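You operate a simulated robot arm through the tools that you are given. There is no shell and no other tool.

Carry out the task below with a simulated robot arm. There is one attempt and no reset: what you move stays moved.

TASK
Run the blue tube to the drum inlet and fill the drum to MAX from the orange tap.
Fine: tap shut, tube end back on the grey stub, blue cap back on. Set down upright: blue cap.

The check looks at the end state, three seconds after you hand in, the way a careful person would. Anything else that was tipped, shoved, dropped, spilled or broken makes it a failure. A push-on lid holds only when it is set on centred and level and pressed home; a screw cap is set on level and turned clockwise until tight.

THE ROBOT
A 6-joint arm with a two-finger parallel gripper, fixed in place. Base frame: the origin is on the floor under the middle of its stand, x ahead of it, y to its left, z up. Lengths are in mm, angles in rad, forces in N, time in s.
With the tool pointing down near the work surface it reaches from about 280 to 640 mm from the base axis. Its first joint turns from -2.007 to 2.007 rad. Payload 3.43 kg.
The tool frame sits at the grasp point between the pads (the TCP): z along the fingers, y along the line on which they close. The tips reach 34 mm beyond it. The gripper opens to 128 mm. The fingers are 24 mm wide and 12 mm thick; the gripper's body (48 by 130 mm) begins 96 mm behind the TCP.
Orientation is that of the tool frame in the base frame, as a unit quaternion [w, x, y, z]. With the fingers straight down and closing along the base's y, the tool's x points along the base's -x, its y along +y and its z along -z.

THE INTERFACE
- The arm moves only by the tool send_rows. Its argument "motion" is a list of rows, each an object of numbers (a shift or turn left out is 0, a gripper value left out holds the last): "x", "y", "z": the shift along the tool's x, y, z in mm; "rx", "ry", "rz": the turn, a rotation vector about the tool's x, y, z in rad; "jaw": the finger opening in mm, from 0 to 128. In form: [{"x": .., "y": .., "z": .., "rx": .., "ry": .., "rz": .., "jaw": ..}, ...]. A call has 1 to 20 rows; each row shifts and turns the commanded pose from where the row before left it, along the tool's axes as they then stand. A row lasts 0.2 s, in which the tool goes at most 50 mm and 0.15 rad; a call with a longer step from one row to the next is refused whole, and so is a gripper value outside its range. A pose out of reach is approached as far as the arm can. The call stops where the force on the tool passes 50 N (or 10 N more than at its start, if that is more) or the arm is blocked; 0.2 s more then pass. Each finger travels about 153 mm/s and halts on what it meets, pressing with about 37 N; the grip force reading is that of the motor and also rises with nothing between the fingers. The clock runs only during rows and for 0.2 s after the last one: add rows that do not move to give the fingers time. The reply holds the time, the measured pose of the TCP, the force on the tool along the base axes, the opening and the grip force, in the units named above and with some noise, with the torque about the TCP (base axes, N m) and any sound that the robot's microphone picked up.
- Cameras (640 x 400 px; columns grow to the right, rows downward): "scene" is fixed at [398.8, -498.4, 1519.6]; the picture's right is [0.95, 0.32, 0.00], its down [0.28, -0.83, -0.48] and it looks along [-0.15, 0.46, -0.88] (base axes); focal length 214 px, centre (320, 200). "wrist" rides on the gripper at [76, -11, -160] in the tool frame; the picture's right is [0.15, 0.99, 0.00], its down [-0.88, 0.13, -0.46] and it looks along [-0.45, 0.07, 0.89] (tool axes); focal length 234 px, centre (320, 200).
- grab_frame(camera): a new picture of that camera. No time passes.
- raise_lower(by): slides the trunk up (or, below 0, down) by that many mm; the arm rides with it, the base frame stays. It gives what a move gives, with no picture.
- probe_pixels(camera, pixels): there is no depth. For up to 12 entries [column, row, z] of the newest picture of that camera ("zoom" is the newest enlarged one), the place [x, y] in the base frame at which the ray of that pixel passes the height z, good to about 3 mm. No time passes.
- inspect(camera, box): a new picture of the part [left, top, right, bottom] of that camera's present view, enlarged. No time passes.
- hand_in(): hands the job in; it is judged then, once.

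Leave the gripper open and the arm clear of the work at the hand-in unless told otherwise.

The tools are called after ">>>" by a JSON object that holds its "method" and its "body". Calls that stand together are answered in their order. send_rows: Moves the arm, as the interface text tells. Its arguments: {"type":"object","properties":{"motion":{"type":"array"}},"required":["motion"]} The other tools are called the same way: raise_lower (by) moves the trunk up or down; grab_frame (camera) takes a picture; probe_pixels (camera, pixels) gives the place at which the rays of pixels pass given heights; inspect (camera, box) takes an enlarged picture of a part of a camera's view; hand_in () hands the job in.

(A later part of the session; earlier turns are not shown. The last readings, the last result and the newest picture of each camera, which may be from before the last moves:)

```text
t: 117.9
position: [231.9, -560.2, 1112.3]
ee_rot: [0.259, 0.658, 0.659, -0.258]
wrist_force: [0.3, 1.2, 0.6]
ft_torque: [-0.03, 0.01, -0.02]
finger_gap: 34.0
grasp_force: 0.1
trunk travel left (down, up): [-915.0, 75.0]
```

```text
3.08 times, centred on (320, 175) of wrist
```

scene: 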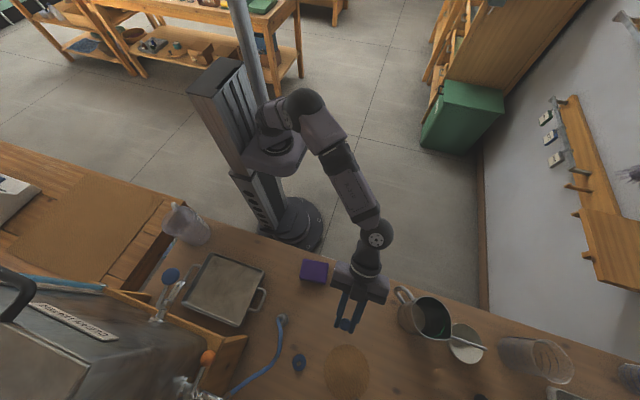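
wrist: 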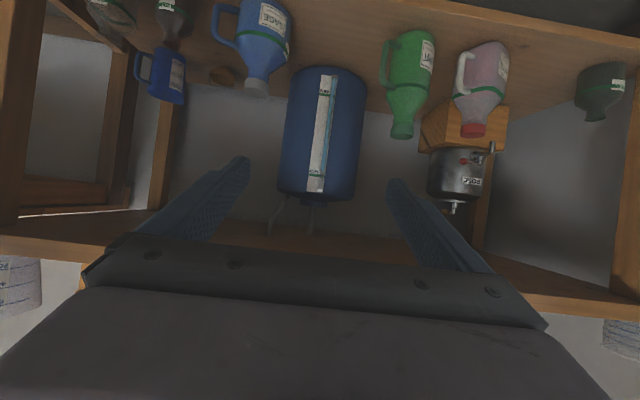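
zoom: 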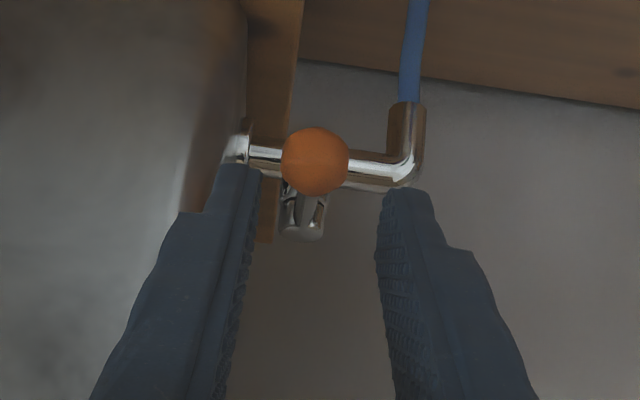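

Aligned as before. I advance around the ball and open along the same arc to 60°.

>>> {"method": "send_rows", "body": {"motion": [{"x": -0.9, "z": 20.5, "y": 0.6}, {"x": -0.9, "z": 20.5, "y": 0.6}, {"x": -0.8, "z": 20.5, "y": 0.6}, {}]}}

>>> {"method": "send_rows", "body": {"motion": [{"y": 9}, {"y": 9}, {"y": 8}, {"x": -4, "y": 7.5, "z": 3.75}, {"x": -4, "y": 7.5, "z": 3.75}, {"x": -5.8, "y": 11, "z": 5.5}, {}, {}]}}

>>> {"method": "inspect", "body": {"camera": "wrist", "box": [260, 110, 380, 240]}}

>>> {"method": "inspect", "body": {"camera": "scene", "box": [150, 300, 330, 400]}}

```text
t: 118.9
position: [236.0, -602.4, 1067.2]
ee_rot: [0.258, 0.658, 0.658, -0.26]
wrist_force: [-0.1, 0.2, 0.1]
ft_torque: [0.0, 0.01, -0.02]
finger_gap: 34.1
grasp_force: 0.1
trunk travel left (down, up): [-915.0, 75.0]
```

```text
t: 120.7
position: [288.5, -621.6, 1067.5]
ee_rot: [0.259, 0.657, 0.659, -0.259]
wrist_force: [0.5, 0.4, 0.5]
ft_torque: [0.0, -0.01, 0.02]
finger_gap: 33.9
grasp_force: 0.0
trunk travel left (down, up): [-915.0, 75.0]
```

```text
3.08 times, centred on (320, 175) of wrist
```

zoom: 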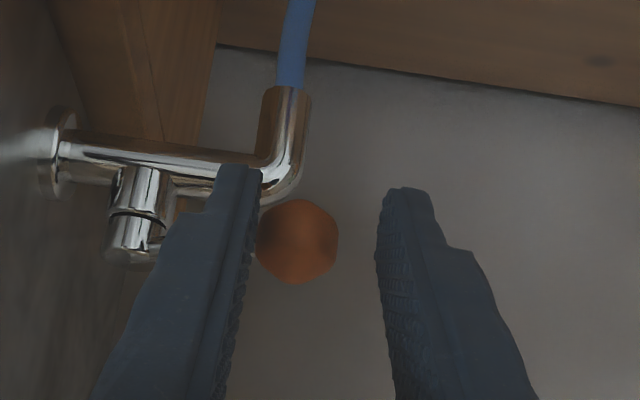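

```text
3.56 times, centred on (240, 350) of scene
```

zoom: 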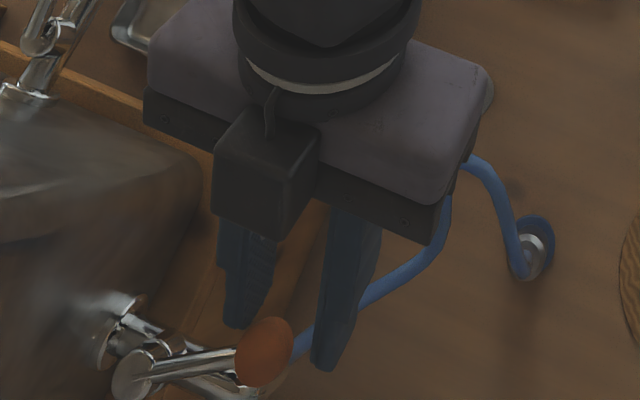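

Same angle as last time. I hold about 9 s in total.

>>> {"method": "send_rows", "body": {"motion": [{}, {}, {}, {}, {}, {}, {}, {}, {}, {}, {}, {}, {}, {}, {}, {}, {}, {}, {}, {}]}}

>>> {"method": "send_rows", "body": {"motion": [{}, {}, {}, {}, {}, {}, {}, {}, {}, {}, {}, {}, {}, {}, {}, {}, {}, {}, {}, {}]}}

>>> {"method": "send_rows", "body": {"motion": [{}, {}]}}

>>> {"method": "send_rows", "body": {"motion": [{"jaw": 29}, {"y": -8}, {"x": 4, "y": -5, "z": -3.7}, {"x": 3.3, "y": -5, "z": -3}, {"x": 2.7, "y": -6, "z": -2.5}, {"x": 2.4, "y": -6, "z": -2.3}, {"x": 1.2, "y": -7, "z": -1}, {"x": 1, "y": -7, "z": -1}, {"y": -5}, {"y": -4}]}}

>>> {"method": "inspect", "body": {"camera": "wrist", "box": [260, 110, 380, 240]}}

```text
t: 124.9
position: [288.5, -622.6, 1067.0]
ee_rot: [0.259, 0.658, 0.658, -0.259]
wrist_force: [0.2, 0.3, -0.1]
ft_torque: [-0.05, 0.0, -0.02]
finger_gap: 34.0
grasp_force: 0.1
trunk travel left (down, up): [-915.0, 75.0]
```

```text
t: 129.1
position: [289.8, -621.7, 1067.9]
ee_rot: [0.258, 0.658, 0.658, -0.258]
wrist_force: [-0.2, 1.0, -0.7]
ft_torque: [0.04, -0.01, 0.02]
finger_gap: 34.1
grasp_force: 0.1
trunk travel left (down, up): [-915.0, 75.0]
```

```text
t: 129.7
position: [288.5, -621.5, 1067.4]
ee_rot: [0.258, 0.659, 0.658, -0.259]
wrist_force: [0.6, 0.1, 0.0]
ft_torque: [0.01, 0.0, 0.01]
finger_gap: 34.0
grasp_force: 0.0
trunk travel left (down, up): [-915.0, 75.0]
```

```text
t: 131.9
position: [234.1, -602.3, 1067.9]
ee_rot: [0.258, 0.658, 0.658, -0.26]
wrist_force: [-0.6, 0.2, -0.1]
ft_torque: [0.02, -0.02, 0.01]
finger_gap: 29.2
grasp_force: 0.1
trunk travel left (down, up): [-915.0, 75.0]
```

```text
3.08 times, centred on (320, 175) of wrist
```

zoom: 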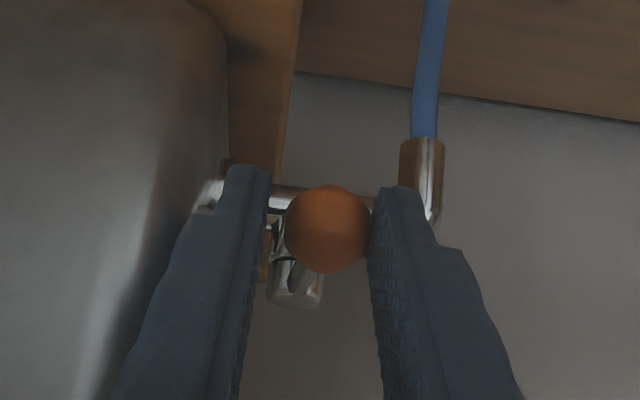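

Nearly shut. I finish with small steps to the stop.

>>> {"method": "send_rows", "body": {"motion": [{"y": -1.5}, {"y": -1.5}, {"y": -1}, {"y": -1}, {"y": -0.8}, {"y": -0.8}, {}]}}

>>> {"method": "inspect", "body": {"camera": "wrist", "box": [260, 110, 380, 240]}}

```text
t: 133.5
position: [228.3, -603.0, 1067.5]
ee_rot: [0.258, 0.658, 0.658, -0.259]
wrist_force: [1.0, -1.0, 0.9]
ft_torque: [0.0, -0.04, 0.04]
finger_gap: 29.9
grasp_force: 1.0
trunk travel left (down, up): [-915.0, 75.0]
```

```text
3.08 times, centred on (320, 175) of wrist
```

zoom: 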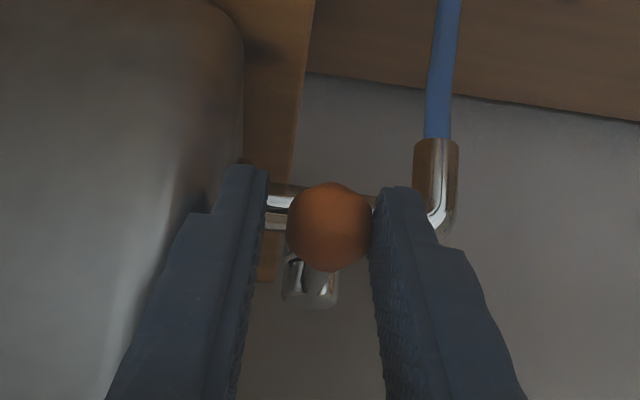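

The tap is at the stop (gap pushed to 29.9). I withdraw to read the gauge again from the same pose.

>>> {"method": "send_rows", "body": {"motion": [{"y": 2}, {"z": -20}, {"z": -40}, {"z": -40}, {"z": -40}, {"x": 20, "y": 30, "z": -25}, {"x": 20, "y": 30, "z": -25}, {"x": 25, "y": 30, "z": -24}, {"x": 25, "y": 30, "z": -24}, {"x": 25, "y": 30, "z": -24}, {"x": 25, "y": 30, "z": -24}, {"x": 25, "y": 30, "z": -24}, {"x": 25, "y": 30, "z": -24}, {"x": 26, "y": 3, "z": -24}, {"x": 26, "y": 3, "z": -24}, {"x": 26, "y": 3, "z": -24}, {"x": 26, "y": 3, "z": -24}, {"x": 22, "y": 3, "z": -20, "jaw": 120}, {}]}}

>>> {"method": "raise_lower", "body": {"by": -400}}

>>> {"method": "send_rows", "body": {"motion": [{"ry": -0.12}, {"ry": -0.12}, {"ry": -0.11}, {}]}}

>>> {"method": "raise_lower", "body": {"by": -220}}

>>> {"method": "inspect", "body": {"camera": "wrist", "box": [300, 180, 335, 220]}}

```text
t: 137.5
position: [484.8, -63.9, 1182.6]
ee_rot: [0.258, 0.658, 0.658, -0.258]
wrist_force: [0.0, -0.2, 1.1]
ft_torque: [-0.01, 0.0, 0.02]
finger_gap: 120.1
grasp_force: 0.0
trunk travel left (down, up): [-915.0, 75.0]
```

```text
t: 141.3
position: [486.1, -63.7, 783.1]
ee_rot: [0.259, 0.658, 0.658, -0.258]
wrist_force: [0.3, 0.2, -0.8]
ft_torque: [0.03, -0.01, 0.03]
finger_gap: 120.1
grasp_force: 0.1
trunk travel left (down, up): [-515.0, 475.0]
```

```text
t: 142.3
position: [485.5, -63.9, 784.1]
ee_rot: [0.37, 0.603, 0.603, -0.37]
wrist_force: [-0.6, 0.1, 0.6]
ft_torque: [-0.03, 0.01, -0.02]
finger_gap: 120.2
grasp_force: 0.1
trunk travel left (down, up): [-515.0, 475.0]
```

```text
t: 144.7
position: [485.4, -64.5, 563.6]
ee_rot: [0.37, 0.602, 0.604, -0.369]
wrist_force: [-0.5, -0.1, 0.3]
ft_torque: [-0.01, 0.0, 0.01]
finger_gap: 120.1
grasp_force: 0.1
trunk travel left (down, up): [-295.0, 695.0]
```

```text
10.00 times, centred on (318, 200) of wrist
```

zoom: 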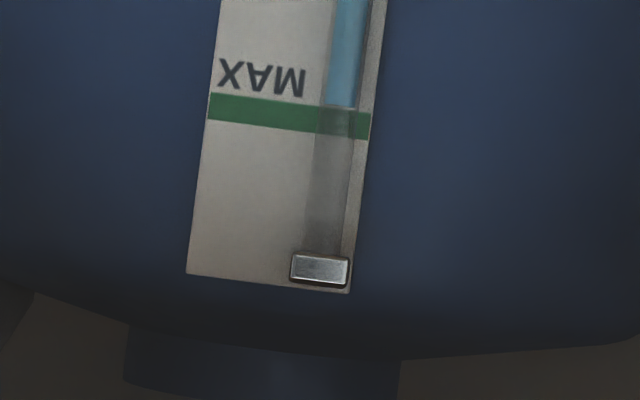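

Gap is now about 15 units (level row 106, line centre row about 122). From the two fills the rate is about 2.1 units/s, and the standard opening with a 2.2 s hold gives 13. I will do one more opening with a 3.2 s hold for about 15 units.

>>> {"method": "raise_lower", "body": {"by": 400}}

>>> {"method": "raise_lower", "body": {"by": 220}}

>>> {"method": "send_rows", "body": {"motion": [{"ry": 0.12, "jaw": 34}, {"ry": 0.12}, {"ry": 0.11}, {"x": -24.2, "y": -19.5, "z": 30}, {"x": -24.2, "y": -19.5, "z": 30}, {"x": -24.2, "y": -19.5, "z": 30}, {"x": -24.2, "y": -19.5, "z": 30}, {"x": -24.2, "y": -19.5, "z": 30}, {"x": -24.2, "y": -19.5, "z": 30}, {"x": -24.2, "y": -19.5, "z": 30}, {"x": -24.2, "y": -19.5, "z": 30}, {"x": -24.2, "y": -19.5, "z": 30}, {"x": -24.2, "y": -19.5, "z": 30}, {"x": -24.2, "y": -19.5, "z": 30}]}}

>>> {"method": "send_rows", "body": {"motion": [{"x": -16.1, "y": -12.2, "z": 19.4}, {"x": -16.1, "y": -12.2, "z": 19.4}, {"x": -16.1, "y": -12.2, "z": 19.4}, {}]}}

>>> {"method": "inspect", "body": {"camera": "wrist", "box": [260, 110, 380, 240]}}

```text
t: 148.5
position: [486.2, -64.1, 963.5]
ee_rot: [0.37, 0.602, 0.603, -0.369]
wrist_force: [-0.1, 0.4, 0.2]
ft_torque: [0.0, -0.01, -0.01]
finger_gap: 120.0
grasp_force: 0.0
trunk travel left (down, up): [-695.0, 295.0]
```

```text
t: 150.8
position: [485.7, -63.9, 1183.0]
ee_rot: [0.37, 0.602, 0.604, -0.369]
wrist_force: [-0.2, 0.5, 0.7]
ft_torque: [-0.03, 0.0, 0.01]
finger_gap: 120.2
grasp_force: 0.1
trunk travel left (down, up): [-915.0, 75.0]
```

```text
t: 153.8
position: [270.4, -486.0, 1120.0]
ee_rot: [0.259, 0.658, 0.659, -0.258]
wrist_force: [0.1, -0.3, 0.2]
ft_torque: [0.0, 0.02, 0.02]
finger_gap: 33.8
grasp_force: 0.1
trunk travel left (down, up): [-915.0, 75.0]
```

```text
t: 154.8
position: [231.8, -557.6, 1111.6]
ee_rot: [0.259, 0.658, 0.658, -0.259]
wrist_force: [0.3, -0.2, -0.3]
ft_torque: [-0.01, 0.02, -0.01]
finger_gap: 34.1
grasp_force: 0.1
trunk travel left (down, up): [-915.0, 75.0]
```

```text
3.08 times, centred on (320, 175) of wrist
```

zoom: 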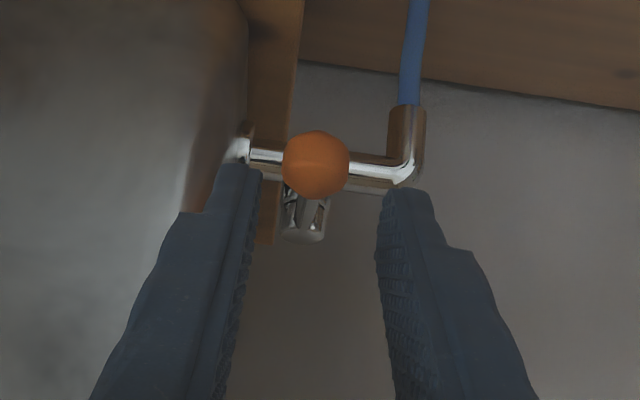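

Aligned. I advance, open along the same arc, hold 3.2 s and close again.

>>> {"method": "send_rows", "body": {"motion": [{"x": -0.9, "z": 20.5, "y": 0.7}, {"x": -0.9, "z": 20.5, "y": 0.7}, {"x": -0.8, "z": 20.5, "y": 0.6}, {}]}}

>>> {"method": "send_rows", "body": {"motion": [{"y": 9}, {"y": 9}, {"y": 8}, {"x": -4, "y": 7.5, "z": 3.75}, {"x": -4, "y": 7.5, "z": 3.75}, {"x": -5.8, "y": 11, "z": 5.5}, {}, {}]}}

>>> {"method": "send_rows", "body": {"motion": [{}, {}, {}, {}, {}, {}, {}, {}, {}, {}, {}, {}, {}, {}, {}]}}

>>> {"method": "send_rows", "body": {"motion": [{"jaw": 29}, {"y": -8}, {"x": 4, "y": -5, "z": -3.7}, {"x": 3.3, "y": -5, "z": -3}, {"x": 2.7, "y": -6, "z": -2.5}, {"x": 2.4, "y": -6, "z": -2.3}, {"x": 1.2, "y": -7, "z": -1}, {"x": 1, "y": -7, "z": -1}, {"y": -5}, {"y": -4}]}}

>>> {"method": "inspect", "body": {"camera": "wrist", "box": [260, 110, 380, 240]}}

```text
t: 155.8
position: [235.5, -602.2, 1069.4]
ee_rot: [0.259, 0.658, 0.658, -0.26]
wrist_force: [0.1, 0.3, 0.4]
ft_torque: [0.02, -0.01, 0.0]
finger_gap: 34.2
grasp_force: 0.0
trunk travel left (down, up): [-915.0, 75.0]
```

```text
t: 157.6
position: [287.2, -621.9, 1070.0]
ee_rot: [0.258, 0.659, 0.658, -0.258]
wrist_force: [-0.8, 0.6, 0.1]
ft_torque: [-0.01, -0.03, -0.01]
finger_gap: 34.2
grasp_force: 0.4
trunk travel left (down, up): [-915.0, 75.0]
```

```text
t: 160.8
position: [288.4, -621.4, 1069.6]
ee_rot: [0.259, 0.658, 0.658, -0.259]
wrist_force: [0.5, 0.4, -0.3]
ft_torque: [0.0, 0.03, -0.01]
finger_gap: 34.1
grasp_force: 0.2
trunk travel left (down, up): [-915.0, 75.0]
```

```text
t: 163.0
position: [235.4, -602.9, 1069.7]
ee_rot: [0.259, 0.659, 0.657, -0.26]
wrist_force: [-0.2, -1.2, 0.1]
ft_torque: [0.01, -0.02, 0.01]
finger_gap: 29.3
grasp_force: 0.1
trunk travel left (down, up): [-915.0, 75.0]
```

```text
3.08 times, centred on (320, 175) of wrist
```

zoom: 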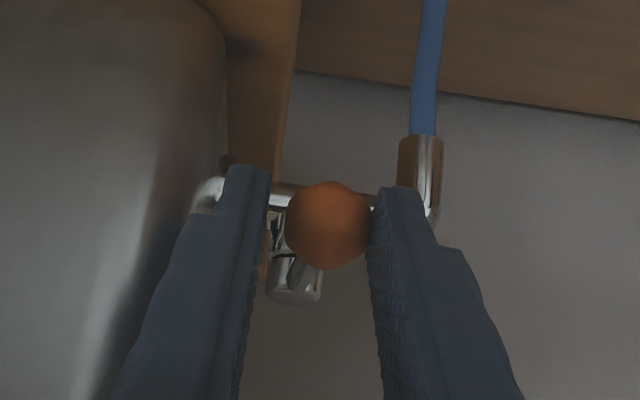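

I close the last bit to the stop.

>>> {"method": "send_rows", "body": {"motion": [{"y": -1.5}, {"y": -1.5}, {"y": -1}, {"y": -1}, {"y": -0.8}, {"y": -0.8}, {}]}}

>>> {"method": "inspect", "body": {"camera": "wrist", "box": [260, 110, 380, 240]}}

```text
t: 164.6
position: [229.2, -602.6, 1071.4]
ee_rot: [0.26, 0.658, 0.657, -0.26]
wrist_force: [1.2, 0.3, 0.4]
ft_torque: [0.01, -0.01, 0.03]
finger_gap: 29.4
grasp_force: 0.8
trunk travel left (down, up): [-915.0, 75.0]
```

```text
3.08 times, centred on (320, 175) of wrist
```

zoom: 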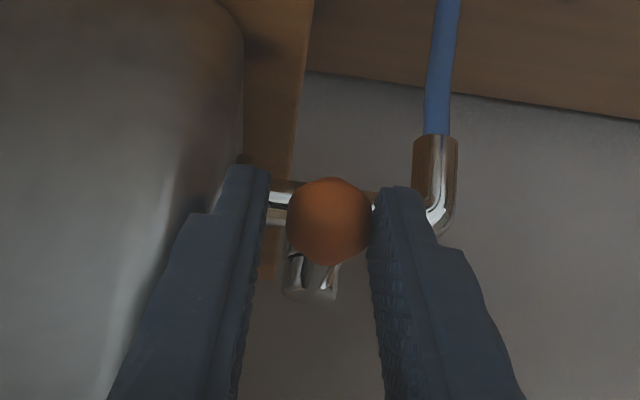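

Gap is at 29.4, just touching the stop. One more small push makes it sure.

>>> {"method": "send_rows", "body": {"motion": [{"y": -0.8}, {"y": -0.4}, {}]}}

>>> {"method": "inspect", "body": {"camera": "wrist", "box": [260, 110, 380, 240]}}

```text
t: 165.4
position: [229.2, -601.7, 1071.0]
ee_rot: [0.26, 0.657, 0.658, -0.259]
wrist_force: [1.8, -0.3, 0.1]
ft_torque: [-0.01, -0.01, 0.02]
finger_gap: 29.9
grasp_force: 1.0
trunk travel left (down, up): [-915.0, 75.0]
```

```text
3.08 times, centred on (320, 175) of wrist
```

zoom: 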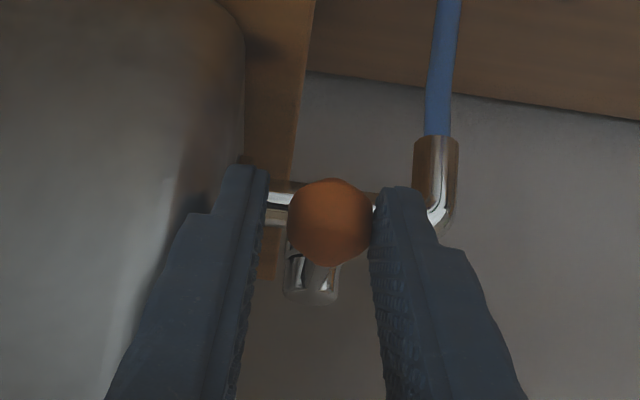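

The tap is at the stop. I withdraw and read the gauge again.

>>> {"method": "send_rows", "body": {"motion": [{"y": 2}, {"z": -20}, {"z": -40}, {"z": -40}, {"z": -40}, {"x": 20, "y": 30, "z": -25}, {"x": 20, "y": 30, "z": -25}, {"x": 25, "y": 30, "z": -24}, {"x": 25, "y": 30, "z": -24}, {"x": 25, "y": 30, "z": -24}, {"x": 25, "y": 30, "z": -24}, {"x": 25, "y": 30, "z": -24}, {"x": 25, "y": 30, "z": -24}, {"x": 26, "y": 3, "z": -24}, {"x": 26, "y": 3, "z": -24}, {"x": 26, "y": 3, "z": -24}, {"x": 26, "y": 3, "z": -24}, {"x": 22, "y": 3, "z": -20, "jaw": 120}, {}]}}

>>> {"method": "raise_lower", "body": {"by": -400}}

>>> {"method": "send_rows", "body": {"motion": [{"ry": -0.12}, {"ry": -0.12}, {"ry": -0.11}, {}]}}

>>> {"method": "raise_lower", "body": {"by": -220}}

>>> {"method": "inspect", "body": {"camera": "wrist", "box": [300, 180, 335, 220]}}

```text
t: 169.4
position: [485.6, -61.8, 1183.6]
ee_rot: [0.258, 0.659, 0.658, -0.259]
wrist_force: [-0.1, -1.2, 1.4]
ft_torque: [0.01, 0.01, 0.01]
finger_gap: 120.3
grasp_force: 0.0
trunk travel left (down, up): [-915.0, 75.0]
```

```text
t: 173.3
position: [484.5, -61.9, 782.7]
ee_rot: [0.258, 0.658, 0.658, -0.258]
wrist_force: [0.0, -0.1, -0.1]
ft_torque: [-0.04, 0.03, -0.02]
finger_gap: 120.4
grasp_force: 0.0
trunk travel left (down, up): [-515.0, 475.0]
```

```text
t: 174.3
position: [485.5, -61.6, 782.5]
ee_rot: [0.371, 0.601, 0.603, -0.369]
wrist_force: [0.0, 0.1, -0.7]
ft_torque: [0.03, 0.0, -0.06]
finger_gap: 120.2
grasp_force: 0.0
trunk travel left (down, up): [-515.0, 475.0]
```

```text
t: 176.6
position: [484.3, -61.6, 561.9]
ee_rot: [0.37, 0.602, 0.603, -0.37]
wrist_force: [0.5, 0.2, 0.0]
ft_torque: [-0.01, 0.01, -0.01]
finger_gap: 120.0
grasp_force: 0.0
trunk travel left (down, up): [-295.0, 695.0]
```

```text
10.00 times, centred on (318, 200) of wrist
```

zoom: 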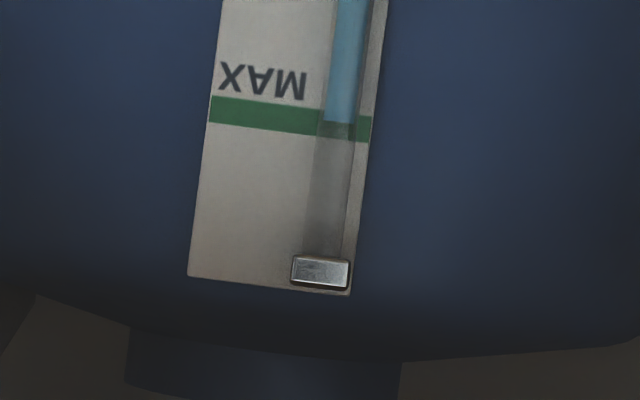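

The level now sits at the MAX line (level row 122, line centre about 124). I zoom further to confirm.

>>> {"method": "inspect", "body": {"camera": "wrist", "box": [312, 186, 328, 196]}}

>>> {"method": "grab_frame", "body": {"camera": "wrist"}}

```text
16.00 times, centred on (320, 191) of wrist
```

zoom: 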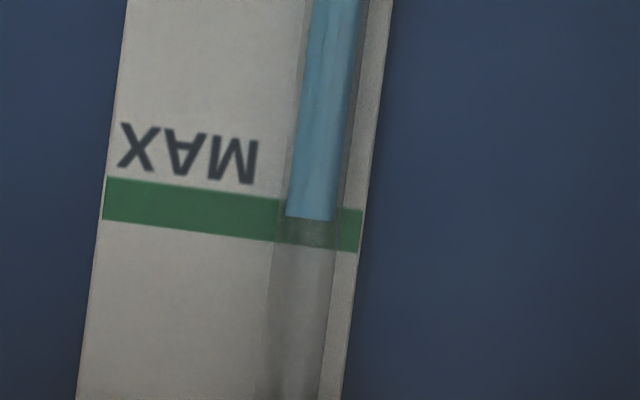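

```text
taken
```

wrist: 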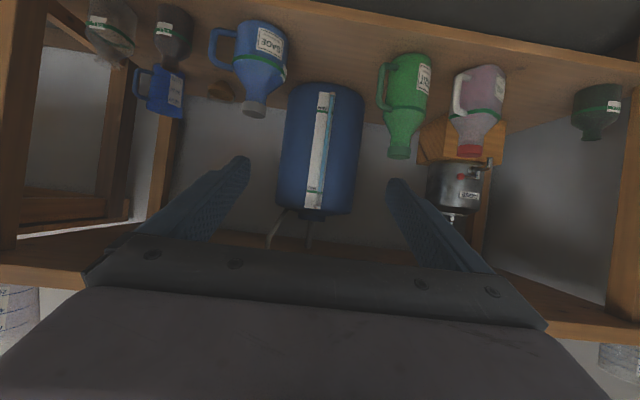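

The level lies within the MAX line, effectively at the mark, and the tap is shut. Now I restore: tube end back to the grey stub, then cap back on. I raise, tilt back and go to the pre-grasp before the sleeve on the inlet.

>>> {"method": "raise_lower", "body": {"by": 400}}

>>> {"method": "send_rows", "body": {"motion": [{"ry": 0.12, "jaw": 56}, {"ry": 0.12}, {"ry": 0.11}, {"x": -28.6, "y": -9.4, "z": 26.7}, {"x": -28.6, "y": -9.4, "z": 26.7}, {"x": -28.6, "y": -9.4, "z": 26.7}, {"x": -28.6, "y": -9.4, "z": 26.7}, {"x": -28.6, "y": -9.4, "z": 26.7}, {"x": -28.6, "y": -9.4, "z": 26.7}, {"x": -28.6, "y": -9.4, "z": 26.7}, {"x": -28.6, "y": -9.4, "z": 26.7}, {"x": -28.6, "y": -9.4, "z": 26.7}, {"x": -28.6, "y": -9.4, "z": 26.7}, {"x": -28.6, "y": -9.4, "z": 26.7}, {}]}}

>>> {"method": "grab_frame", "body": {"camera": "wrist"}}

>>> {"method": "inspect", "body": {"camera": "scene", "box": [150, 280, 350, 400]}}

```text
t: 180.4
position: [485.8, -61.1, 962.5]
ee_rot: [0.37, 0.603, 0.603, -0.37]
wrist_force: [0.4, -0.4, 0.0]
ft_torque: [0.0, 0.01, -0.02]
finger_gap: 120.1
grasp_force: 0.2
trunk travel left (down, up): [-695.0, 295.0]
```

```text
t: 183.6
position: [379.4, -495.3, 961.7]
ee_rot: [0.258, 0.658, 0.659, -0.258]
wrist_force: [1.1, 0.5, 0.0]
ft_torque: [0.02, 0.03, 0.01]
finger_gap: 56.3
grasp_force: 0.1
trunk travel left (down, up): [-695.0, 295.0]
```

```text
taken
```

wrist: 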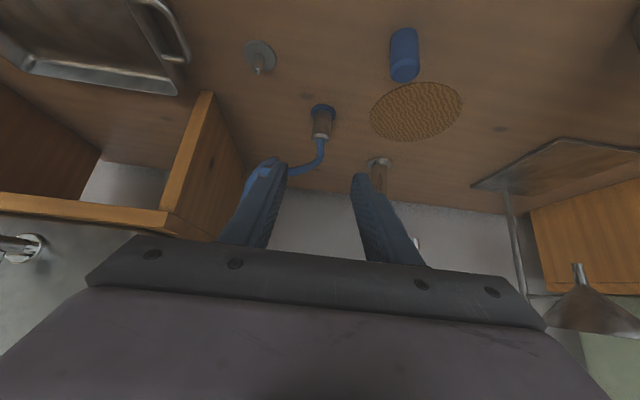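

```text
3.20 times, centred on (250, 340) of scene
```

zoom: 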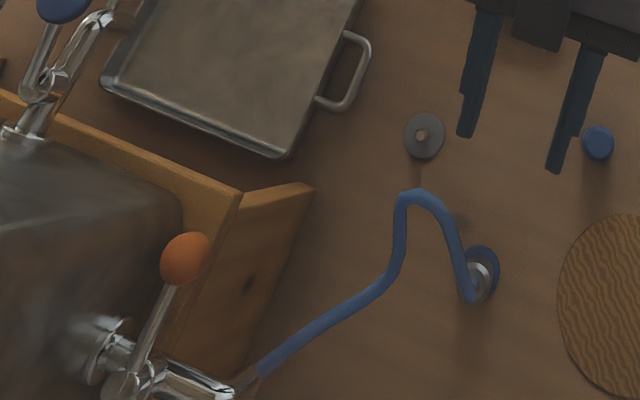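

The tube arcs to the left above the sleeve. I triangulate that arc to be sure the left finger's approach is clear: scene apex (278.75,338.4), wrist about (290,171).

>>> {"method": "inspect", "body": {"camera": "wrist", "box": [225, 85, 365, 215]}}

>>> {"method": "probe_pixels", "body": {"camera": "scene", "pixels": [[278.75, 338.4, 850], [278.75, 338.4, 900], [278.75, 338.4, 950], [290.6, 351, 850], [290.6, 351, 900], [290.6, 351, 950]]}}

>>> {"method": "probe_pixels", "body": {"camera": "wrist", "pixels": [[300, 169, 850], [300, 169, 880], [300, 169, 910], [290, 171, 850], [290, 171, 880], [290, 171, 910], [265, 165, 850], [265, 165, 880], [265, 165, 910]]}}

```text
3.08 times, centred on (295, 150) of wrist
```

zoom: 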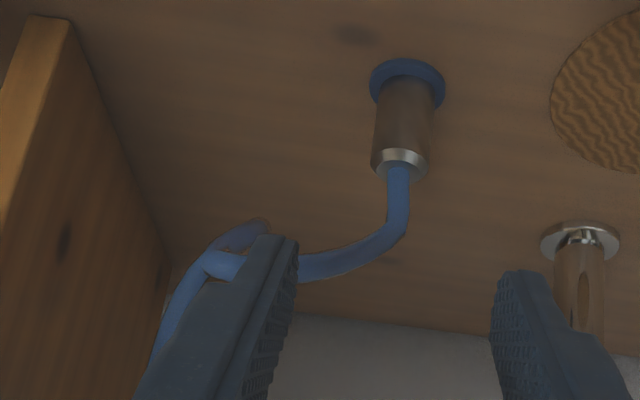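

```text
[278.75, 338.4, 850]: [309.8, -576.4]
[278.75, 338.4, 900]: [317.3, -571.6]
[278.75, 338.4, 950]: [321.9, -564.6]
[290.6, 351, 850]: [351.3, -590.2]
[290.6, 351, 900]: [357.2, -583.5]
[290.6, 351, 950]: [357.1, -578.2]
```

```text
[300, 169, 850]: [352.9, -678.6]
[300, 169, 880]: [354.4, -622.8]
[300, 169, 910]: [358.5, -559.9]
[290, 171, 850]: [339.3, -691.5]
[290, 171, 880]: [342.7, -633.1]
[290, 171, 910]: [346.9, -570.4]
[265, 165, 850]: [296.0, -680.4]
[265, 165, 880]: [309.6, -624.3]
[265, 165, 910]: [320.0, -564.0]
```

The tube's arc (about (350,-583,900)) stays about 20 mm above the finger's path. I go to the pre-grasp and then advance onto the sleeve.

>>> {"method": "send_rows", "body": {"motion": [{"x": 6.9, "y": 0.8, "z": 39.5, "jaw": 52}, {"x": 6.9, "y": 0.8, "z": 39.5}, {}]}}

>>> {"method": "grab_frame", "body": {"camera": "wrist"}}

>>> {"method": "inspect", "body": {"camera": "wrist", "box": [250, 90, 390, 240]}}

```text
t: 184.4
position: [382.8, -538.8, 896.6]
ee_rot: [0.258, 0.658, 0.658, -0.259]
wrist_force: [0.1, 0.6, -0.7]
ft_torque: [-0.01, 0.0, 0.0]
finger_gap: 52.0
grasp_force: 0.1
trunk travel left (down, up): [-695.0, 295.0]
```

```text
taken
```

wrist: 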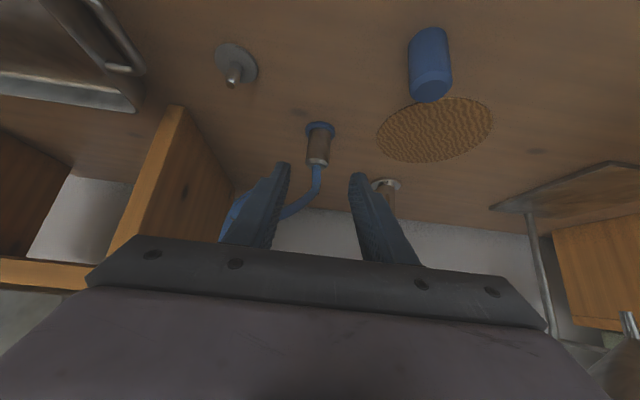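

```text
2.67 times, centred on (320, 165) of wrist
```

zoom: 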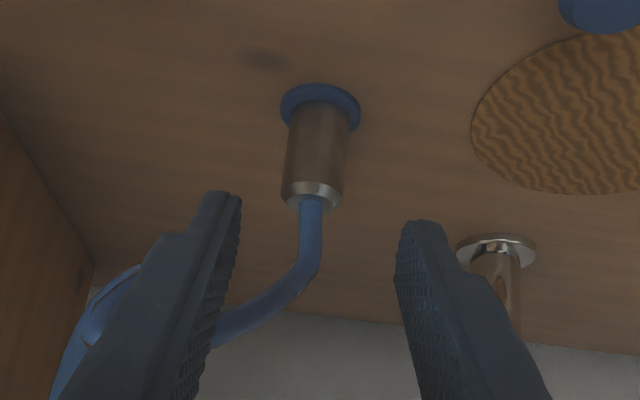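

Well aligned. I advance about 100 mm along the tool axis onto the sleeve.

>>> {"method": "send_rows", "body": {"motion": [{"z": 33, "y": -0.8}, {"z": 33, "x": 0.5}, {"z": 20, "x": 0.5}, {"z": 14}, {}]}}

>>> {"method": "grab_frame", "body": {"camera": "wrist"}}

>>> {"method": "inspect", "body": {"camera": "scene", "box": [220, 290, 340, 400]}}

```text
t: 185.6
position: [381.4, -603.8, 819.8]
ee_rot: [0.259, 0.658, 0.658, -0.26]
wrist_force: [0.6, -0.1, -0.4]
ft_torque: [-0.04, 0.0, 0.0]
finger_gap: 51.9
grasp_force: 0.1
trunk travel left (down, up): [-695.0, 295.0]
```

```text
taken
```

wrist: 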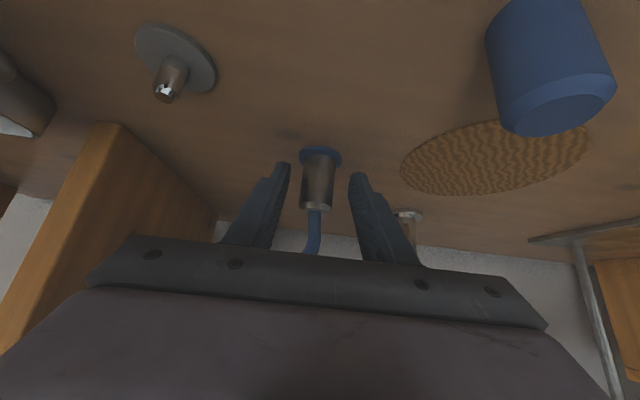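

```text
3.64 times, centred on (280, 345) of scene
```

zoom: 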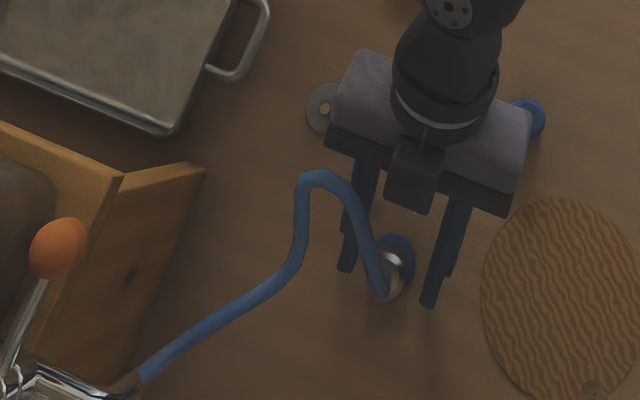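

The hand is about 3 mm short in y. I adjust slightly and close on the sleeve.

>>> {"method": "send_rows", "body": {"motion": [{"x": -2.5, "z": 1}, {"jaw": 15}, {}, {}]}}

>>> {"method": "inspect", "body": {"camera": "wrist", "box": [290, 140, 350, 220]}}

```text
t: 186.6
position: [381.7, -605.8, 821.7]
ee_rot: [0.258, 0.659, 0.658, -0.259]
wrist_force: [-1.1, 0.2, -0.2]
ft_torque: [-0.04, 0.01, -0.01]
finger_gap: 26.2
grasp_force: 37.6
trunk travel left (down, up): [-695.0, 295.0]
```

```text
5.00 times, centred on (320, 180) of wrist
```

zoom: 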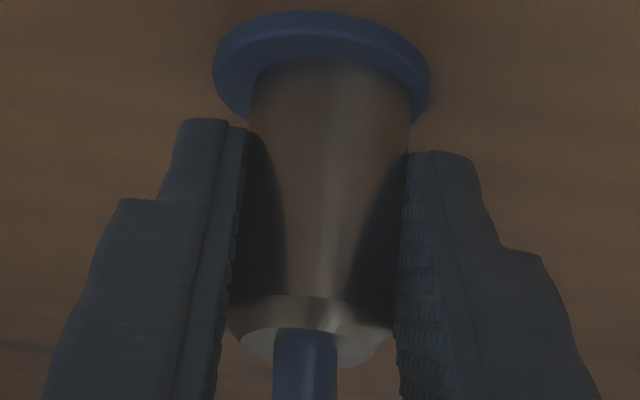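

Gripped identically to before. I lift straight up about 62 mm.

>>> {"method": "send_rows", "body": {"motion": [{"x": -1.4, "z": -1.5}, {"x": -2, "z": -2.2}, {"x": -2, "z": -2.2}, {"x": -7, "z": -7.5}, {"x": -7, "z": -7.5}, {"x": -7, "z": -7.5}, {"x": -8, "z": -8.6}, {"x": -8, "z": -8.6}, {}]}}

>>> {"method": "grab_frame", "body": {"camera": "wrist"}}

>>> {"method": "inspect", "body": {"camera": "wrist", "box": [298, 75, 354, 130]}}

>>> {"method": "inspect", "body": {"camera": "wrist", "box": [290, 140, 350, 220]}}

```text
t: 188.6
position: [382.4, -606.7, 882.8]
ee_rot: [0.258, 0.658, 0.658, -0.258]
wrist_force: [0.5, -0.5, -0.4]
ft_torque: [0.0, 0.0, -0.01]
finger_gap: 26.1
grasp_force: 36.9
trunk travel left (down, up): [-695.0, 295.0]
```

```text
taken
```

wrist: 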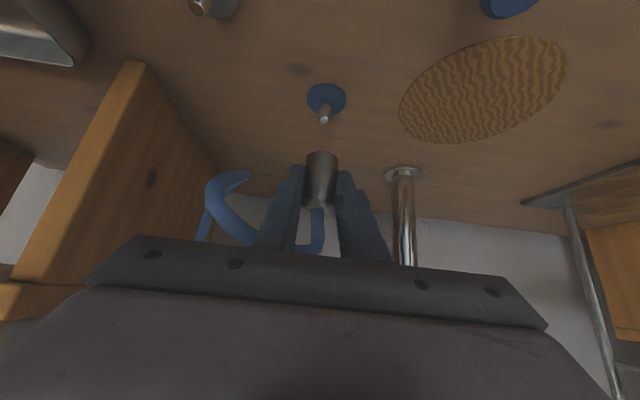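

```text
7.27 times, centred on (326, 102) of wrist
```

zoom: 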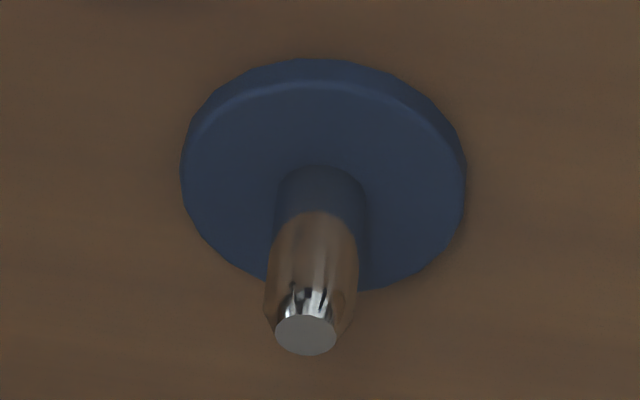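

```text
5.00 times, centred on (320, 180) of wrist
```

zoom: 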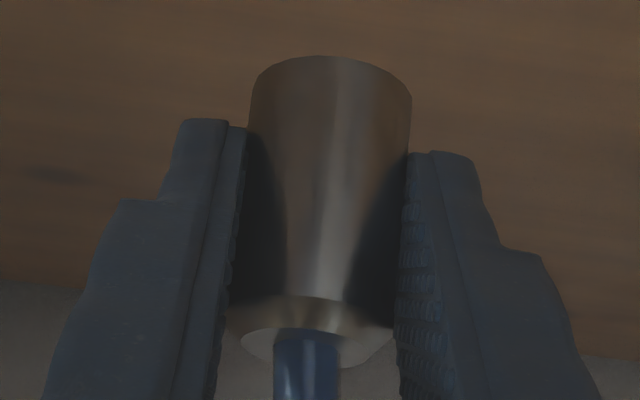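

The inlet tip appears at zoom (305,334) with the sleeve directly above (stub reference was (309,337)). I now shift back over the grey stub by (-84.6,+80.9).

>>> {"method": "send_rows", "body": {"motion": [{"x": 14.8, "y": -21.1, "z": -13.8}, {"x": 14.8, "y": -21.2, "z": -13.8}, {"x": 14.8, "y": -21.1, "z": -13.8}, {"x": 14.7, "y": -21.2, "z": -13.8}, {}, {}]}}

>>> {"method": "grab_frame", "body": {"camera": "wrist"}}

>>> {"method": "inspect", "body": {"camera": "wrist", "box": [298, 75, 354, 130]}}

>>> {"method": "inspect", "body": {"camera": "wrist", "box": [290, 140, 350, 220]}}

```text
t: 190.0
position: [297.6, -524.0, 885.3]
ee_rot: [0.258, 0.658, 0.658, -0.259]
wrist_force: [0.3, 0.3, -0.7]
ft_torque: [0.01, 0.0, 0.03]
finger_gap: 26.1
grasp_force: 37.1
trunk travel left (down, up): [-695.0, 295.0]
```

```text
taken
```

wrist: 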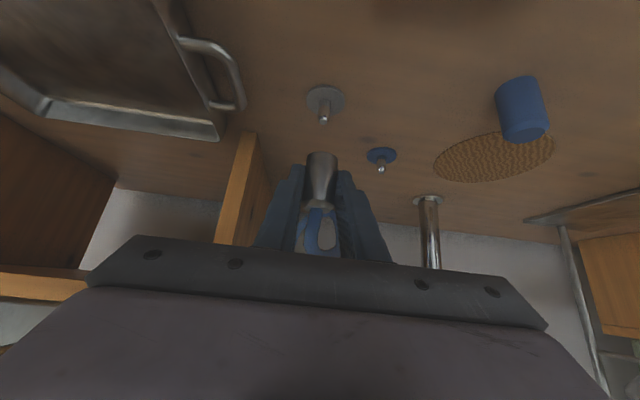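

```text
7.27 times, centred on (326, 102) of wrist
```

zoom: 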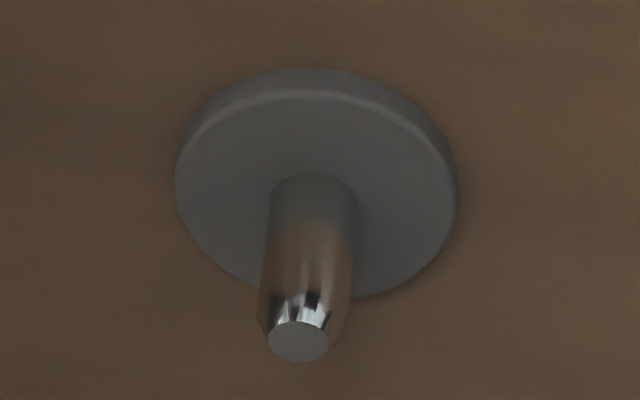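

```text
5.00 times, centred on (320, 180) of wrist
```

zoom: 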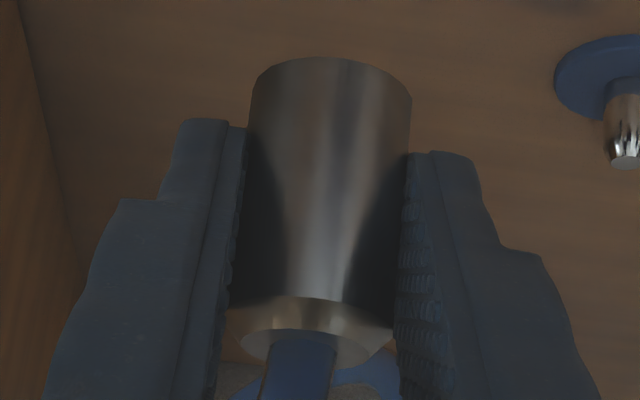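

The stub tip is at (298,341) versus the reference (309,337), so the hand is about 1.3 mm too far in +x and 1.8 mm in +y. I correct and lower 30 mm.

>>> {"method": "send_rows", "body": {"motion": [{"x": -1.3, "y": -1.3, "z": 1.2}, {}, {"x": 7, "z": 7.5}, {"x": 7, "z": 7.5}, {"x": 7, "z": 7.5}, {}]}}

>>> {"method": "inspect", "body": {"camera": "wrist", "box": [280, 100, 360, 200]}}

```text
t: 191.4
position: [297.5, -526.7, 854.1]
ee_rot: [0.258, 0.658, 0.658, -0.258]
wrist_force: [0.0, 0.7, -0.8]
ft_torque: [0.0, 0.01, -0.01]
finger_gap: 26.2
grasp_force: 37.0
trunk travel left (down, up): [-695.0, 295.0]
```

```text
4.00 times, centred on (320, 150) of wrist
```

zoom: 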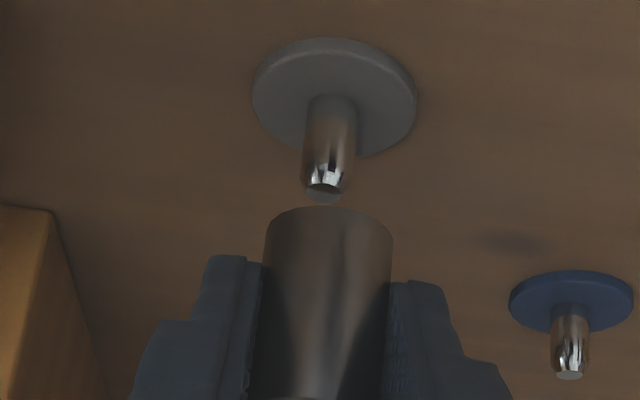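

The tip is at (322,197) in this view, and by the reference it should be near (326,198), so I correct -0.8 mm in x and continue lowering slowly.

>>> {"method": "send_rows", "body": {"motion": [{"y": -0.8}, {"x": 1.4, "z": 1.5}, {"x": 1.4, "z": 1.5}, {"x": 1.4, "z": 1.5}, {"x": 1.4, "z": 1.5}]}}

>>> {"method": "inspect", "body": {"camera": "wrist", "box": [280, 110, 360, 210]}}

```text
t: 192.6
position: [296.7, -525.8, 845.3]
ee_rot: [0.259, 0.658, 0.658, -0.259]
wrist_force: [0.0, -0.9, -1.2]
ft_torque: [0.02, 0.0, -0.01]
finger_gap: 26.2
grasp_force: 37.2
trunk travel left (down, up): [-695.0, 295.0]
```

```text
4.00 times, centred on (320, 160) of wrist
```

zoom: 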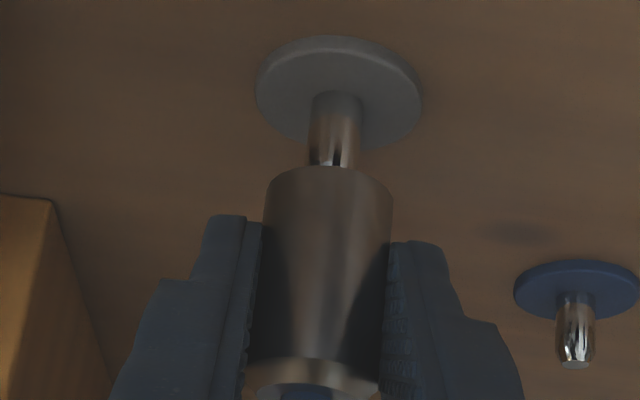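

This matches the earlier inlet picture at the same height. I continue down.

>>> {"method": "send_rows", "body": {"motion": [{"x": 0.7, "z": 0.75}, {"x": 0.7, "z": 0.75}, {"x": 0.7, "z": 0.75}, {"x": 0.7, "z": 0.75}, {"x": 1.4, "z": 1.5}, {"x": 1.4, "z": 1.5}]}}

>>> {"method": "inspect", "body": {"camera": "wrist", "box": [280, 110, 360, 210]}}

```text
t: 194.0
position: [296.2, -527.0, 841.5]
ee_rot: [0.261, 0.657, 0.657, -0.26]
wrist_force: [-0.8, 3.0, 14.7]
ft_torque: [-0.03, 0.13, 0.01]
finger_gap: 25.8
grasp_force: 36.8
trunk travel left (down, up): [-695.0, 295.0]
```

```text
4.00 times, centred on (320, 160) of wrist
```

zoom: 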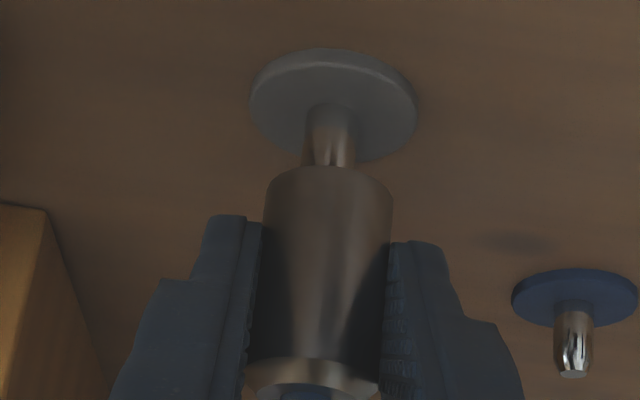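

Contact at 14.7 N with a +3 N y component: the nipple tip is catching because the sleeve is a bit too far toward -y. I back up 5 mm, shift +1.5 mm in y and +0.4 in x, and try again.

>>> {"method": "send_rows", "body": {"motion": [{"x": -1.7, "z": -1.8}, {"x": -1.7, "z": -1.8}, {"x": 1.1, "y": 0.4, "z": -1.0}, {}, {}]}}

>>> {"method": "inspect", "body": {"camera": "wrist", "box": [280, 110, 360, 210]}}

```text
t: 195.2
position: [296.3, -526.2, 841.4]
ee_rot: [0.258, 0.658, 0.658, -0.259]
wrist_force: [-1.1, -0.1, -0.9]
ft_torque: [-0.01, 0.01, 0.0]
finger_gap: 26.0
grasp_force: 37.2
trunk travel left (down, up): [-695.0, 295.0]
```

```text
4.00 times, centred on (320, 160) of wrist
```

zoom: 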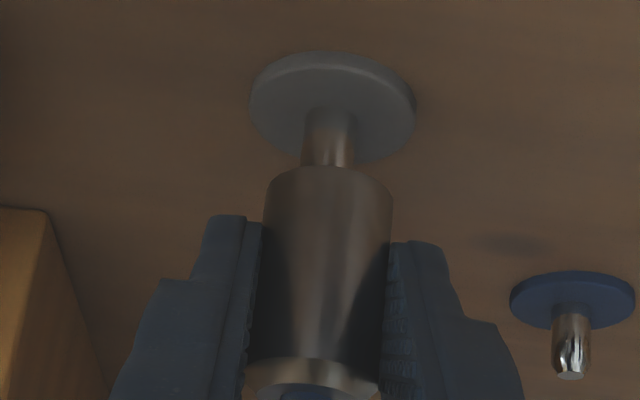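

Force is back to zero at the new offset. I lower again in 1 mm steps.

>>> {"method": "send_rows", "body": {"motion": [{"x": 0.7, "z": 0.75}, {"x": 0.7, "z": 0.75}]}}

```text
t: 195.8
position: [296.7, -524.8, 839.4]
ee_rot: [0.259, 0.658, 0.658, -0.258]
wrist_force: [-0.4, 0.5, -1.6]
ft_torque: [0.03, -0.03, -0.03]
finger_gap: 26.0
grasp_force: 37.3
trunk travel left (down, up): [-695.0, 295.0]
```

No force and z dropped to 839.4. I keep going down.

>>> {"method": "send_rows", "body": {"motion": [{"x": 0.7, "z": 0.75}, {"x": 0.7, "z": 0.75}, {"x": 0.7, "z": 0.75}]}}

>>> {"method": "inspect", "body": {"camera": "wrist", "box": [280, 110, 360, 210]}}

```text
t: 196.6
position: [295.9, -525.0, 835.9]
ee_rot: [0.258, 0.658, 0.659, -0.258]
wrist_force: [0.6, -1.0, -2.0]
ft_torque: [0.02, -0.05, -0.03]
finger_gap: 26.2
grasp_force: 37.6
trunk travel left (down, up): [-695.0, 295.0]
```

```text
4.00 times, centred on (320, 160) of wrist
```

zoom: 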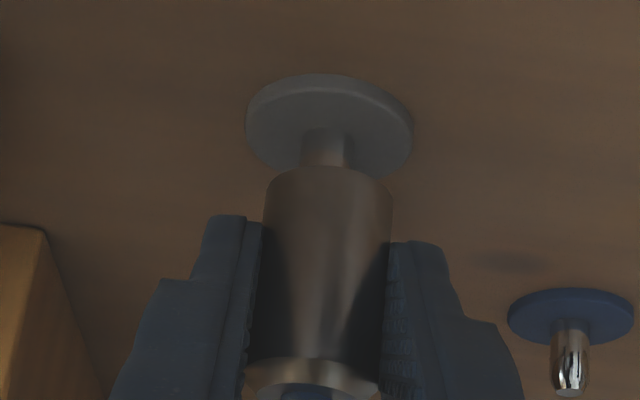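

It's now sliding on without force. I continue down toward the flange.

>>> {"method": "send_rows", "body": {"motion": [{"x": 1.0, "z": 1.1}, {"x": 1.0, "z": 1.1}, {"x": 1.0, "z": 1.1}, {"x": 1.0, "z": 1.1}]}}

>>> {"method": "send_rows", "body": {"motion": [{"x": 0.7, "z": 0.75}, {"x": 0.7, "z": 0.75}, {"x": 0.7, "z": 0.75}, {"x": 0.7, "z": 0.75}]}}

>>> {"method": "inspect", "body": {"camera": "wrist", "box": [280, 110, 360, 210]}}

```text
t: 197.6
position: [295.4, -527.0, 830.2]
ee_rot: [0.259, 0.658, 0.658, -0.258]
wrist_force: [-0.3, 0.2, -1.6]
ft_torque: [0.01, 0.04, 0.01]
finger_gap: 26.0
grasp_force: 36.9
trunk travel left (down, up): [-695.0, 295.0]
```

```text
t: 198.6
position: [297.2, -526.7, 826.5]
ee_rot: [0.259, 0.658, 0.658, -0.259]
wrist_force: [0.2, -0.3, -0.1]
ft_torque: [-0.04, 0.01, -0.01]
finger_gap: 26.0
grasp_force: 36.7
trunk travel left (down, up): [-695.0, 295.0]
```

```text
4.00 times, centred on (320, 160) of wrist
```

zoom: 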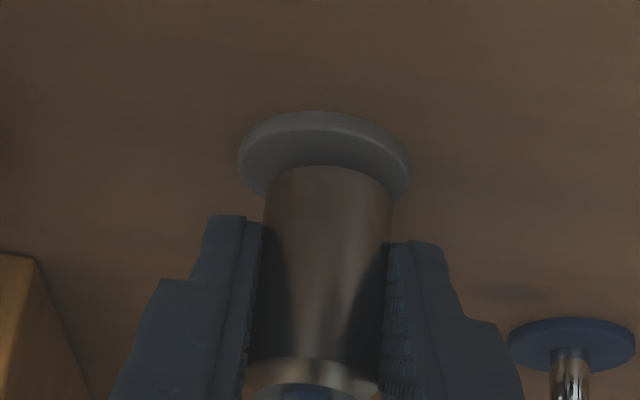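

Nearly home. I go down in small steps until a contact force appears.

>>> {"method": "send_rows", "body": {"motion": [{"x": 0.7, "z": 0.75}, {"x": 0.7, "z": 0.75}, {"x": 0.7, "z": 0.75}]}}

>>> {"method": "send_rows", "body": {"motion": [{"x": 0.7, "z": 0.75}, {"x": 0.5, "z": 0.55}]}}

```text
t: 199.4
position: [296.3, -525.4, 823.3]
ee_rot: [0.258, 0.658, 0.658, -0.258]
wrist_force: [0.4, 0.3, -0.9]
ft_torque: [0.0, -0.01, -0.01]
finger_gap: 26.0
grasp_force: 37.6
trunk travel left (down, up): [-695.0, 295.0]
```

```text
t: 200.0
position: [297.1, -525.7, 822.7]
ee_rot: [0.259, 0.658, 0.658, -0.259]
wrist_force: [0.6, 0.7, 0.1]
ft_torque: [-0.01, -0.03, 0.0]
finger_gap: 26.3
grasp_force: 37.0
trunk travel left (down, up): [-695.0, 295.0]
```

>>> {"method": "send_rows", "body": {"motion": [{"x": 0.5, "z": 0.55}, {"x": 0.5, "z": 0.55}]}}

>>> {"method": "inspect", "body": {"camera": "wrist", "box": [280, 110, 360, 210]}}

```text
t: 200.6
position: [296.7, -526.5, 822.4]
ee_rot: [0.26, 0.658, 0.657, -0.26]
wrist_force: [-0.6, 3.0, 9.6]
ft_torque: [0.09, 0.01, -0.03]
finger_gap: 26.2
grasp_force: 37.0
trunk travel left (down, up): [-695.0, 295.0]
```

```text
4.00 times, centred on (320, 160) of wrist
```

zoom: 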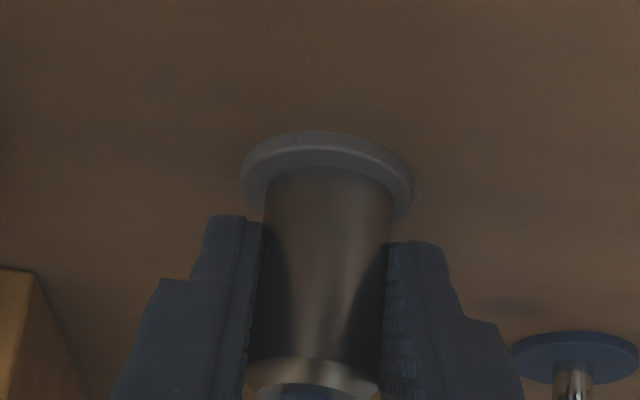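

Seated with 9.6 N. I press home a little more, then relax and open.

>>> {"method": "send_rows", "body": {"motion": [{"x": 0.7, "z": 0.75}, {"x": 0.5, "z": 0.55}, {}]}}

>>> {"method": "send_rows", "body": {"motion": [{"x": -1.0, "z": -1.1}, {"jaw": 40}, {"jaw": 54}, {}]}}

>>> {"method": "grab_frame", "body": {"camera": "wrist"}}

>>> {"method": "inspect", "body": {"camera": "scene", "box": [220, 290, 340, 400]}}

```text
t: 201.4
position: [296.3, -526.8, 822.6]
ee_rot: [0.261, 0.657, 0.657, -0.26]
wrist_force: [0.4, 3.0, 23.1]
ft_torque: [0.03, 0.08, -0.02]
finger_gap: 26.2
grasp_force: 37.2
trunk travel left (down, up): [-695.0, 295.0]
```

```text
t: 202.4
position: [295.2, -525.4, 818.3]
ee_rot: [0.258, 0.658, 0.658, -0.259]
wrist_force: [-0.2, -0.6, 0.5]
ft_torque: [0.01, 0.02, -0.02]
finger_gap: 53.9
grasp_force: 0.1
trunk travel left (down, up): [-695.0, 295.0]
```

```text
taken
```

wrist: 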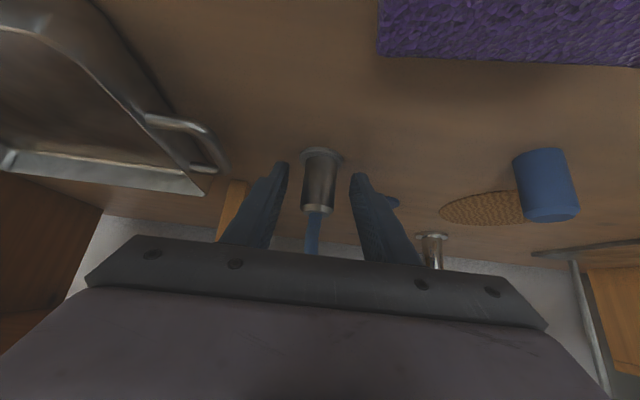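

```text
3.64 times, centred on (280, 345) of scene
```

zoom: 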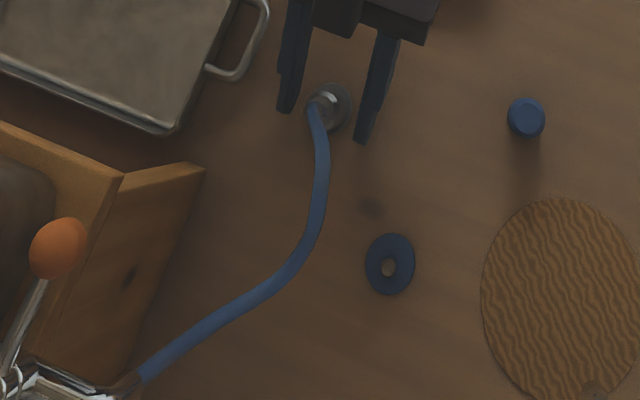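

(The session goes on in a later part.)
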